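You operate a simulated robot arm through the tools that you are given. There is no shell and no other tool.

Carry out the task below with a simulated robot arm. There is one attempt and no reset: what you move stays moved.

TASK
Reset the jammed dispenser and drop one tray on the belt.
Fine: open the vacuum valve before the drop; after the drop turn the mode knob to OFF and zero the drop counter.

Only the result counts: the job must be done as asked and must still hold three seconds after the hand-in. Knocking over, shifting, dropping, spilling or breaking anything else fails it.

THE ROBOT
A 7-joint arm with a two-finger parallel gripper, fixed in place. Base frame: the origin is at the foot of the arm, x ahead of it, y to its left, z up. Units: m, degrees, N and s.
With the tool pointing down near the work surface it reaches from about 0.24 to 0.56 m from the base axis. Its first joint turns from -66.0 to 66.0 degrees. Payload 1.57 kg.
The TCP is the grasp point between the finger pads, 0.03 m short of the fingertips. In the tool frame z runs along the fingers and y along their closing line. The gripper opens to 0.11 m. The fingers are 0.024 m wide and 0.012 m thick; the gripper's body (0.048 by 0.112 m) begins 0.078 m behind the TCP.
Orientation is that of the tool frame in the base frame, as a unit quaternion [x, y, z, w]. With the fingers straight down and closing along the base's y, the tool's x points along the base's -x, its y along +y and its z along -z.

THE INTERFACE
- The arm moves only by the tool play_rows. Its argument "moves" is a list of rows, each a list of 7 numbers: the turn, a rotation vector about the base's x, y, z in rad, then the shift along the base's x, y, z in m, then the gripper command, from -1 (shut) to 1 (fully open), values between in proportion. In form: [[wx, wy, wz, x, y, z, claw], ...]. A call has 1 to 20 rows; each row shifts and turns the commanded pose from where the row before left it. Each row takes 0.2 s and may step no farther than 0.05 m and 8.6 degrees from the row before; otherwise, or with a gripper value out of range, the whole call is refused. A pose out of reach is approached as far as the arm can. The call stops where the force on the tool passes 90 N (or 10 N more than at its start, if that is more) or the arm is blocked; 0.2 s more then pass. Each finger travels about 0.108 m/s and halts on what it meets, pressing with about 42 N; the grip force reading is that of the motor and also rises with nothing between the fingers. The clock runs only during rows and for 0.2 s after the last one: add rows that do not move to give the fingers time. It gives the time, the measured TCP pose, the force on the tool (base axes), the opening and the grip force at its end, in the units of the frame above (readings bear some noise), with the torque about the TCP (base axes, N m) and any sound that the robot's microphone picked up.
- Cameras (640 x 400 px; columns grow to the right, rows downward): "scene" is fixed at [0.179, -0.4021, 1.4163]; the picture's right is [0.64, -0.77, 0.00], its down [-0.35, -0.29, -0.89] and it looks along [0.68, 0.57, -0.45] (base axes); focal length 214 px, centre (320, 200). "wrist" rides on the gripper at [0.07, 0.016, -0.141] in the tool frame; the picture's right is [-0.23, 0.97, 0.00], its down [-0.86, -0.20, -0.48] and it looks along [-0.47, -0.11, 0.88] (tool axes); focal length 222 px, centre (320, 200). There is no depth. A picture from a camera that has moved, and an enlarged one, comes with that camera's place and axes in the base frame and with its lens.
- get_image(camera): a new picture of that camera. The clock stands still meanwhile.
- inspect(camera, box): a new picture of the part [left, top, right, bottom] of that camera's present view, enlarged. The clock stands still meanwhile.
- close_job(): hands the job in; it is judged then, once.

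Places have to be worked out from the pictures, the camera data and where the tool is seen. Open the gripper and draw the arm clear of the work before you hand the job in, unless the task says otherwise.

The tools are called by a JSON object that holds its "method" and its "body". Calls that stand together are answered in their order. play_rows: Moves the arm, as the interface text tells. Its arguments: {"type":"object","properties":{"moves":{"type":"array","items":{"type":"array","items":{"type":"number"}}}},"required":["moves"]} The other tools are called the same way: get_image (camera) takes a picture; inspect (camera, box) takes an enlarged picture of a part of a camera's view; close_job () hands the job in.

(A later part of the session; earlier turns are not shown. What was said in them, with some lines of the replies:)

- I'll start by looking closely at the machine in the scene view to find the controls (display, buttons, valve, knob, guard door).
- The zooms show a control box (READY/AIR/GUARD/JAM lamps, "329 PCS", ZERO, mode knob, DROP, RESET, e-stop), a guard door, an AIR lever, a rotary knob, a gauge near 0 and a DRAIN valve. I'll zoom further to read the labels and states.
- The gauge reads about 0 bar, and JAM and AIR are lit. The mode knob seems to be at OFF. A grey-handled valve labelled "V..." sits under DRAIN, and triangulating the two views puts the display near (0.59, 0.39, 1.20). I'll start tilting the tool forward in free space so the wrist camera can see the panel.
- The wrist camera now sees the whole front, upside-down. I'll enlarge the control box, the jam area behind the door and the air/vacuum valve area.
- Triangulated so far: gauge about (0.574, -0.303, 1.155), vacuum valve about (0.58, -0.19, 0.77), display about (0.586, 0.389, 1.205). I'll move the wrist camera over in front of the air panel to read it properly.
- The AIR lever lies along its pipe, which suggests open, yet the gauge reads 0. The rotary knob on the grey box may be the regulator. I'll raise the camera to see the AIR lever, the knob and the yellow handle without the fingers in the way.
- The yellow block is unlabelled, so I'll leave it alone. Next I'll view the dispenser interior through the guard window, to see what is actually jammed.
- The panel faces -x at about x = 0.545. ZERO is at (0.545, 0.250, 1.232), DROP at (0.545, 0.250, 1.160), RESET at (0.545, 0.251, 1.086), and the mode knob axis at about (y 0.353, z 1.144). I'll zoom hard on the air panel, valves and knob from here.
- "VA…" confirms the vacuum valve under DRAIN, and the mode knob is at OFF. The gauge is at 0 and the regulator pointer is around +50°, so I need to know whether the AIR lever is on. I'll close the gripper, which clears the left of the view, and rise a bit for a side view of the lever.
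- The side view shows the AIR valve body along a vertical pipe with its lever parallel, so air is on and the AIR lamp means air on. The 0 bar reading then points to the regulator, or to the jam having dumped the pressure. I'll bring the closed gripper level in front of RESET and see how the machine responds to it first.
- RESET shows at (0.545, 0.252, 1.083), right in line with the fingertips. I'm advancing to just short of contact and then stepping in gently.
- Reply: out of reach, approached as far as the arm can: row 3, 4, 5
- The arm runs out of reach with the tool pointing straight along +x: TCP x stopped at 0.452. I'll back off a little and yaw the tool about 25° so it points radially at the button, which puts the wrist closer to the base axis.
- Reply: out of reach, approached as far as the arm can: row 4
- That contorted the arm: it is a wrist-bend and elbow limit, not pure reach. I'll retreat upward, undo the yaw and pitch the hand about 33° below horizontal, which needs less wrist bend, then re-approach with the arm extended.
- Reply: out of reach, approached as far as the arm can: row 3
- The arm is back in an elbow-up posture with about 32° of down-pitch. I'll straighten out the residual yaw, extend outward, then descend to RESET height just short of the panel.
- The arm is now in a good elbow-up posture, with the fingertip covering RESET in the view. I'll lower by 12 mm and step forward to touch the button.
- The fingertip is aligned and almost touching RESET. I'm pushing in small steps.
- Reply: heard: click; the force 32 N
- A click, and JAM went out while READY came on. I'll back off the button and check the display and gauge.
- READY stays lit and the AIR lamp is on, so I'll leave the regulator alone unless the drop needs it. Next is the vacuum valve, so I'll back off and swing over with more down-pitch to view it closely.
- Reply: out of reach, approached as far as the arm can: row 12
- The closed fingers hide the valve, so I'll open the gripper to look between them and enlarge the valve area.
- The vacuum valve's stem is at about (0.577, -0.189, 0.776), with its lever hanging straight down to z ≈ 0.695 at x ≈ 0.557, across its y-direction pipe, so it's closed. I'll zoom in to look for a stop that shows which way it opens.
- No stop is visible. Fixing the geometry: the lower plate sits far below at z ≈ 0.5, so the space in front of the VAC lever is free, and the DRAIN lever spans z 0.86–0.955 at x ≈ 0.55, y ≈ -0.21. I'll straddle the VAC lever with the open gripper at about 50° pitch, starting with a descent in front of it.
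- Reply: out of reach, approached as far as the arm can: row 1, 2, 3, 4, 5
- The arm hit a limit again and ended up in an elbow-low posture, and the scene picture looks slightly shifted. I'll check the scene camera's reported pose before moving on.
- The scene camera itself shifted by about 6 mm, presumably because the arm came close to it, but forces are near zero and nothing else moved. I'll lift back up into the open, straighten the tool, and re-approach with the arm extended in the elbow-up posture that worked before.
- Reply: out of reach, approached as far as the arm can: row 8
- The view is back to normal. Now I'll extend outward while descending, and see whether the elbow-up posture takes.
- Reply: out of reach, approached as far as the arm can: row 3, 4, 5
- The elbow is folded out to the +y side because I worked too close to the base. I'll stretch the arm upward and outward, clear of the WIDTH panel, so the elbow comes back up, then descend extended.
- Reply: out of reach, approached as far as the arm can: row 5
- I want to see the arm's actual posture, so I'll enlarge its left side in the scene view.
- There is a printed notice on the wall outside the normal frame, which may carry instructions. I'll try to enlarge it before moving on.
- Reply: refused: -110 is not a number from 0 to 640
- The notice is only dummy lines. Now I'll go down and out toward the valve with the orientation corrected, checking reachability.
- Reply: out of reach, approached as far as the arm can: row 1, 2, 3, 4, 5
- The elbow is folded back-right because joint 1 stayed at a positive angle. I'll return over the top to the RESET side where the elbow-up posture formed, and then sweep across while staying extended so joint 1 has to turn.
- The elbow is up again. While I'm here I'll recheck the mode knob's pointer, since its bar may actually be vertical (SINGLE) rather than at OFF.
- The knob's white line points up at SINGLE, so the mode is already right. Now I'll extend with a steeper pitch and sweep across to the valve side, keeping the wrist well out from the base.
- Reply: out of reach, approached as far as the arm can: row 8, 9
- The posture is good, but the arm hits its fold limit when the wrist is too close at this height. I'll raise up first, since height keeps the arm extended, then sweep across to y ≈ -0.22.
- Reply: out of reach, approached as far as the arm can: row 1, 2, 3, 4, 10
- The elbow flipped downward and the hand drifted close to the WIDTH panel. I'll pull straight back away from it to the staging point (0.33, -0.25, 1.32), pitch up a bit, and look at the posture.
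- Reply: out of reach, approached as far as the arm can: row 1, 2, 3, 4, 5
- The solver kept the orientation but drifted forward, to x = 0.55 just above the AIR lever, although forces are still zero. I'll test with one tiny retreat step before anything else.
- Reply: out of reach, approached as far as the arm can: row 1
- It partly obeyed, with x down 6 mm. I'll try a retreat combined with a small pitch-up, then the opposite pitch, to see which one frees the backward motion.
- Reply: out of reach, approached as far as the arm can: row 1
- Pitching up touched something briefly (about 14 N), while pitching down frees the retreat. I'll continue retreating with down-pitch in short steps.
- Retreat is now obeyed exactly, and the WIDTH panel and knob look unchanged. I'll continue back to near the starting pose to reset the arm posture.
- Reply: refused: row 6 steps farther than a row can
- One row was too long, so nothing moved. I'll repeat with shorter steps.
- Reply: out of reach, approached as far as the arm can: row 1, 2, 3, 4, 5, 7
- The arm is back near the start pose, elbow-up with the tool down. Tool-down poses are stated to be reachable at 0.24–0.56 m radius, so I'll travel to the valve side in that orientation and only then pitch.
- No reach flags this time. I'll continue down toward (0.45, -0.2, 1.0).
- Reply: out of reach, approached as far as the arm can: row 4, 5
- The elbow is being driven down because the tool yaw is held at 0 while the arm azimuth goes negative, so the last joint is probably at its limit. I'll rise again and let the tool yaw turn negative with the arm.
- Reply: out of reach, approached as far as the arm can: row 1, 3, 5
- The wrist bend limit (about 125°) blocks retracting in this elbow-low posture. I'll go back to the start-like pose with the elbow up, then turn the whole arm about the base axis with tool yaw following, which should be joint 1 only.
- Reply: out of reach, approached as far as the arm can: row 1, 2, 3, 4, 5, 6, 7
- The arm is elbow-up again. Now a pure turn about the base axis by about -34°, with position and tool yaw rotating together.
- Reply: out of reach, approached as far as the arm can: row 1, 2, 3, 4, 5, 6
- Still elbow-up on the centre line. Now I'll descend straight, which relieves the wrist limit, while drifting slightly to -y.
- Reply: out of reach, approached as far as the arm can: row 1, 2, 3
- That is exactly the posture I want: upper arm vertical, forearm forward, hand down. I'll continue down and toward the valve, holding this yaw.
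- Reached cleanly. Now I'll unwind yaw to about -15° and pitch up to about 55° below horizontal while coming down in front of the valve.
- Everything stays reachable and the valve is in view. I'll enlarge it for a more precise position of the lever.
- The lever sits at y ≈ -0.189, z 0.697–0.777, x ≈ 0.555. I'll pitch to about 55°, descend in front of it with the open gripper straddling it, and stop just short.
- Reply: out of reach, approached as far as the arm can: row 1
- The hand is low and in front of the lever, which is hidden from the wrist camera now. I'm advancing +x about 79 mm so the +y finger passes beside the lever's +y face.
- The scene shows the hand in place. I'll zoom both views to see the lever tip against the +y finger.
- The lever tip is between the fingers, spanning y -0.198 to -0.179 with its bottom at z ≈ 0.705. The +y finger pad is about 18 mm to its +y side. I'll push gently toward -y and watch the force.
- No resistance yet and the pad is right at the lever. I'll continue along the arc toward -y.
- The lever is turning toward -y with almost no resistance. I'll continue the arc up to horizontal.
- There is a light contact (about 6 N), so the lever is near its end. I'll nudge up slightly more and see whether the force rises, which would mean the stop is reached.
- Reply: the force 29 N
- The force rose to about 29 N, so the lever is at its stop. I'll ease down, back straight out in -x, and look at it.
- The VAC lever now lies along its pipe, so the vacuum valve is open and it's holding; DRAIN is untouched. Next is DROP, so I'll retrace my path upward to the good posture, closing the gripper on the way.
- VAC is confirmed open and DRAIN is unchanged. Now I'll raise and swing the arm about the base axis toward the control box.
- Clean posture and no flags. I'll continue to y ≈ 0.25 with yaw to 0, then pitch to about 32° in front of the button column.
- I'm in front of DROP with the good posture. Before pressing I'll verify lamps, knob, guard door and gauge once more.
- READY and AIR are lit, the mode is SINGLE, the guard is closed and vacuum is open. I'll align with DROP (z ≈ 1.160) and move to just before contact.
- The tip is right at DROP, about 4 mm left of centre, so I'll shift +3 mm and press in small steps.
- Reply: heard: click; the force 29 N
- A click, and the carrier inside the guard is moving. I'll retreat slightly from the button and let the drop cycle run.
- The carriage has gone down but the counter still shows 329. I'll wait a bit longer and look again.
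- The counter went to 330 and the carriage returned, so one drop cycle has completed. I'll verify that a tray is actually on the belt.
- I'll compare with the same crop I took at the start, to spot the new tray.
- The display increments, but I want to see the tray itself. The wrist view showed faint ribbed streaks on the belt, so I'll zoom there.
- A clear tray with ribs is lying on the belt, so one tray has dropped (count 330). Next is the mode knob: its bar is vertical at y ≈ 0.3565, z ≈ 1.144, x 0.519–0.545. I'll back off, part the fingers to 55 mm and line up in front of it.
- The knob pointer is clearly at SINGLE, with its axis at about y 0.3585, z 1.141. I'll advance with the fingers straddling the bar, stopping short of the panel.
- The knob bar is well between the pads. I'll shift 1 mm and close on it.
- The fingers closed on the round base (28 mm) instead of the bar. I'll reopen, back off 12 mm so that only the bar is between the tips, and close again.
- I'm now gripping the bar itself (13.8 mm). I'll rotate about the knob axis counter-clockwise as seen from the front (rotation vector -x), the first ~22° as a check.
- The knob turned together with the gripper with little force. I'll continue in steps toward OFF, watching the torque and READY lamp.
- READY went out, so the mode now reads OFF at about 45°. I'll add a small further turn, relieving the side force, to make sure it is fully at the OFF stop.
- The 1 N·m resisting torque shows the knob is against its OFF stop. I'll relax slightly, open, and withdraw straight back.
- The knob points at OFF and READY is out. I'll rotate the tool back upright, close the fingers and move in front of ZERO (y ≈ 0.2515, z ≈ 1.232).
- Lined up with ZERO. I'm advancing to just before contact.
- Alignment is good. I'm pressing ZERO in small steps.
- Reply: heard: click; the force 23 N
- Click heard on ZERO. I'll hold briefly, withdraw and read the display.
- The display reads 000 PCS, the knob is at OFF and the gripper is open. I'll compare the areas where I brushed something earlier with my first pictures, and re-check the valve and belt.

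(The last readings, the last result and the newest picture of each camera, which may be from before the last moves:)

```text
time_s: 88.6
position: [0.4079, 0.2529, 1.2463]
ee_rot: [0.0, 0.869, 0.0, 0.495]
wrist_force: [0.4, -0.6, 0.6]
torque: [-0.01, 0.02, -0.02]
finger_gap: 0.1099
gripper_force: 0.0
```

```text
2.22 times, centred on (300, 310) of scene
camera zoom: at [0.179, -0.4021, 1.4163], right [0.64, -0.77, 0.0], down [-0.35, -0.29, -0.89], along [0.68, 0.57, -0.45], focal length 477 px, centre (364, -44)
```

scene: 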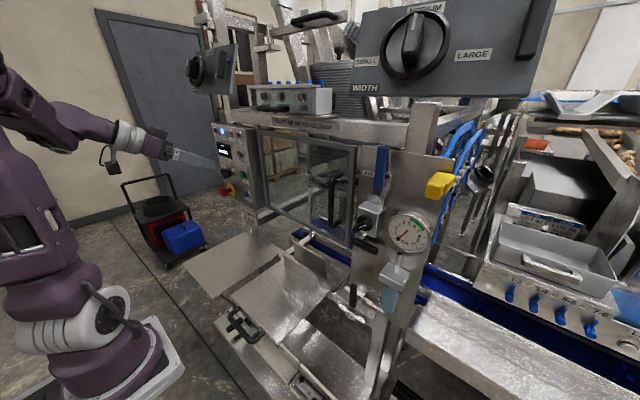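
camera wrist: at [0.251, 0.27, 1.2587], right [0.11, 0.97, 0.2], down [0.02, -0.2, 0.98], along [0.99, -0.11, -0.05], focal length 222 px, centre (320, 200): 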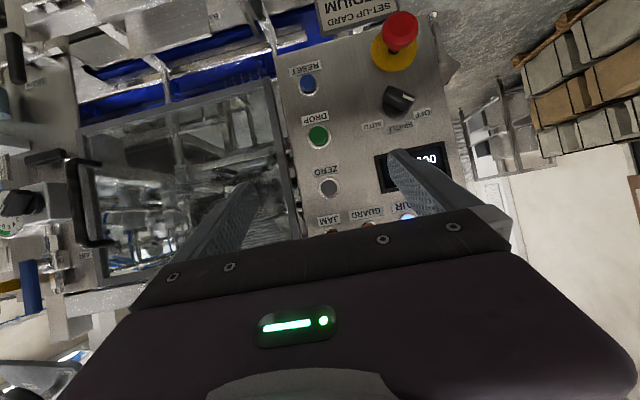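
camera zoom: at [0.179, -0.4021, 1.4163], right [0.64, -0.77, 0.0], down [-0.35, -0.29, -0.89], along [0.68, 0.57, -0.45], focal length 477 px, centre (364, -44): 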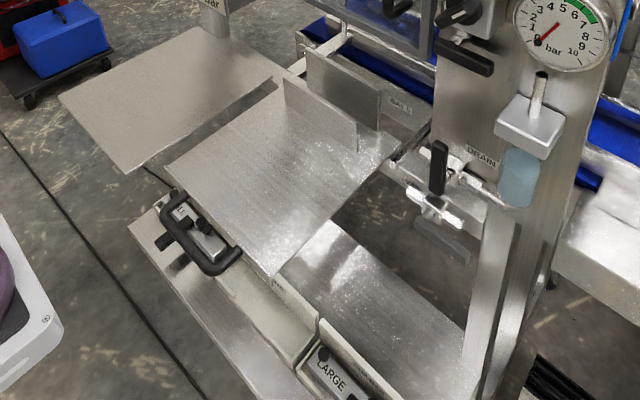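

All other controls match the first pictures, and the VAC lever is still open. I'll draw the arm further back, clear of the machine, and do a last check of the display and the tray.

{"method": "play_rows", "body": {"moves": [[0, 0, 0, -0.025, 0, 0.02, 1], [0, 0, 0, -0.025, 0, 0.025, 1], [0, 0, 0, -0.025, 0, 0.025, 1], [0, 0, 0, 0, 0, 0, 1]]}}

{"method": "inspect", "body": {"camera": "wrist", "box": [200, 20, 300, 100]}}

{"method": "inspect", "body": {"camera": "scene", "box": [208, 115, 288, 215]}}

```text
time_s: 89.6
position: [0.3321, 0.2531, 1.3169]
ee_rot: [0.0, 0.869, -0.001, 0.495]
wrist_force: [0.6, -0.4, 0.3]
torque: [0.04, 0.03, 0.0]
finger_gap: 0.1101
gripper_force: 0.1
```

```text
5.00 times, centred on (250, 60) of wrist
camera zoom: at [0.1756, 0.2696, 1.3294], right [0.11, 0.97, 0.2], down [0.03, -0.2, 0.98], along [0.99, -0.11, -0.05], focal length 1111 px, centre (670, 900)
```

zoom: 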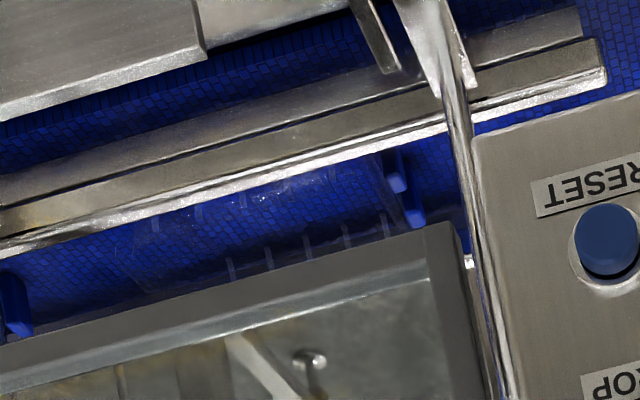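

```text
4.00 times, centred on (248, 165) of scene
camera zoom: at [0.179, -0.4021, 1.4163], right [0.64, -0.77, 0.0], down [-0.35, -0.29, -0.89], along [0.68, 0.57, -0.45], focal length 858 px, centre (608, 340)
```

zoom: 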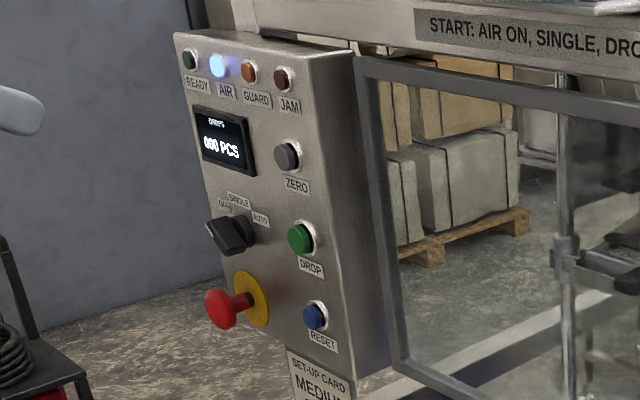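

The clear tray is still on the belt. The display shows 000 PCS, the mode is OFF, JAM is out and vacuum is open, and the arm is drawn back with the gripper open. I'm handing in the job.

{"method": "close_job", "body": {}}

```text
The job is handed in.
```

The jam is reset and one tray was dropped on the belt, in the order you asked. The job is handed in; I haven't seen how it was judged.

- **Reset:** I pressed RESET; the JAM lamp went out and READY came on.
- **Vacuum valve:** I opened it before the drop. Its lever now lies along the pipe and is holding there.
- **Drop:** I pressed DROP once with the mode already on SINGLE. The counter went from 329 to 330, and a single clear tray is lying on the belt.
- **Afterwards:** I turned the mode knob to its OFF stop and pressed ZERO. The display reads 000 PCS.

- **Brief contact:** while repositioning near the WIDTH panel, the arm briefly touched something, at about 14 N. The panel, knobs and everything else I compared look the same as in my first pictures.
- **Gauge reading:** the pressure gauge read about 0 bar throughout, although the set-up card says 6 bar. READY was lit and the drop worked, so I left the regulator alone.

The arm is drawn back from the machine with the gripper open.
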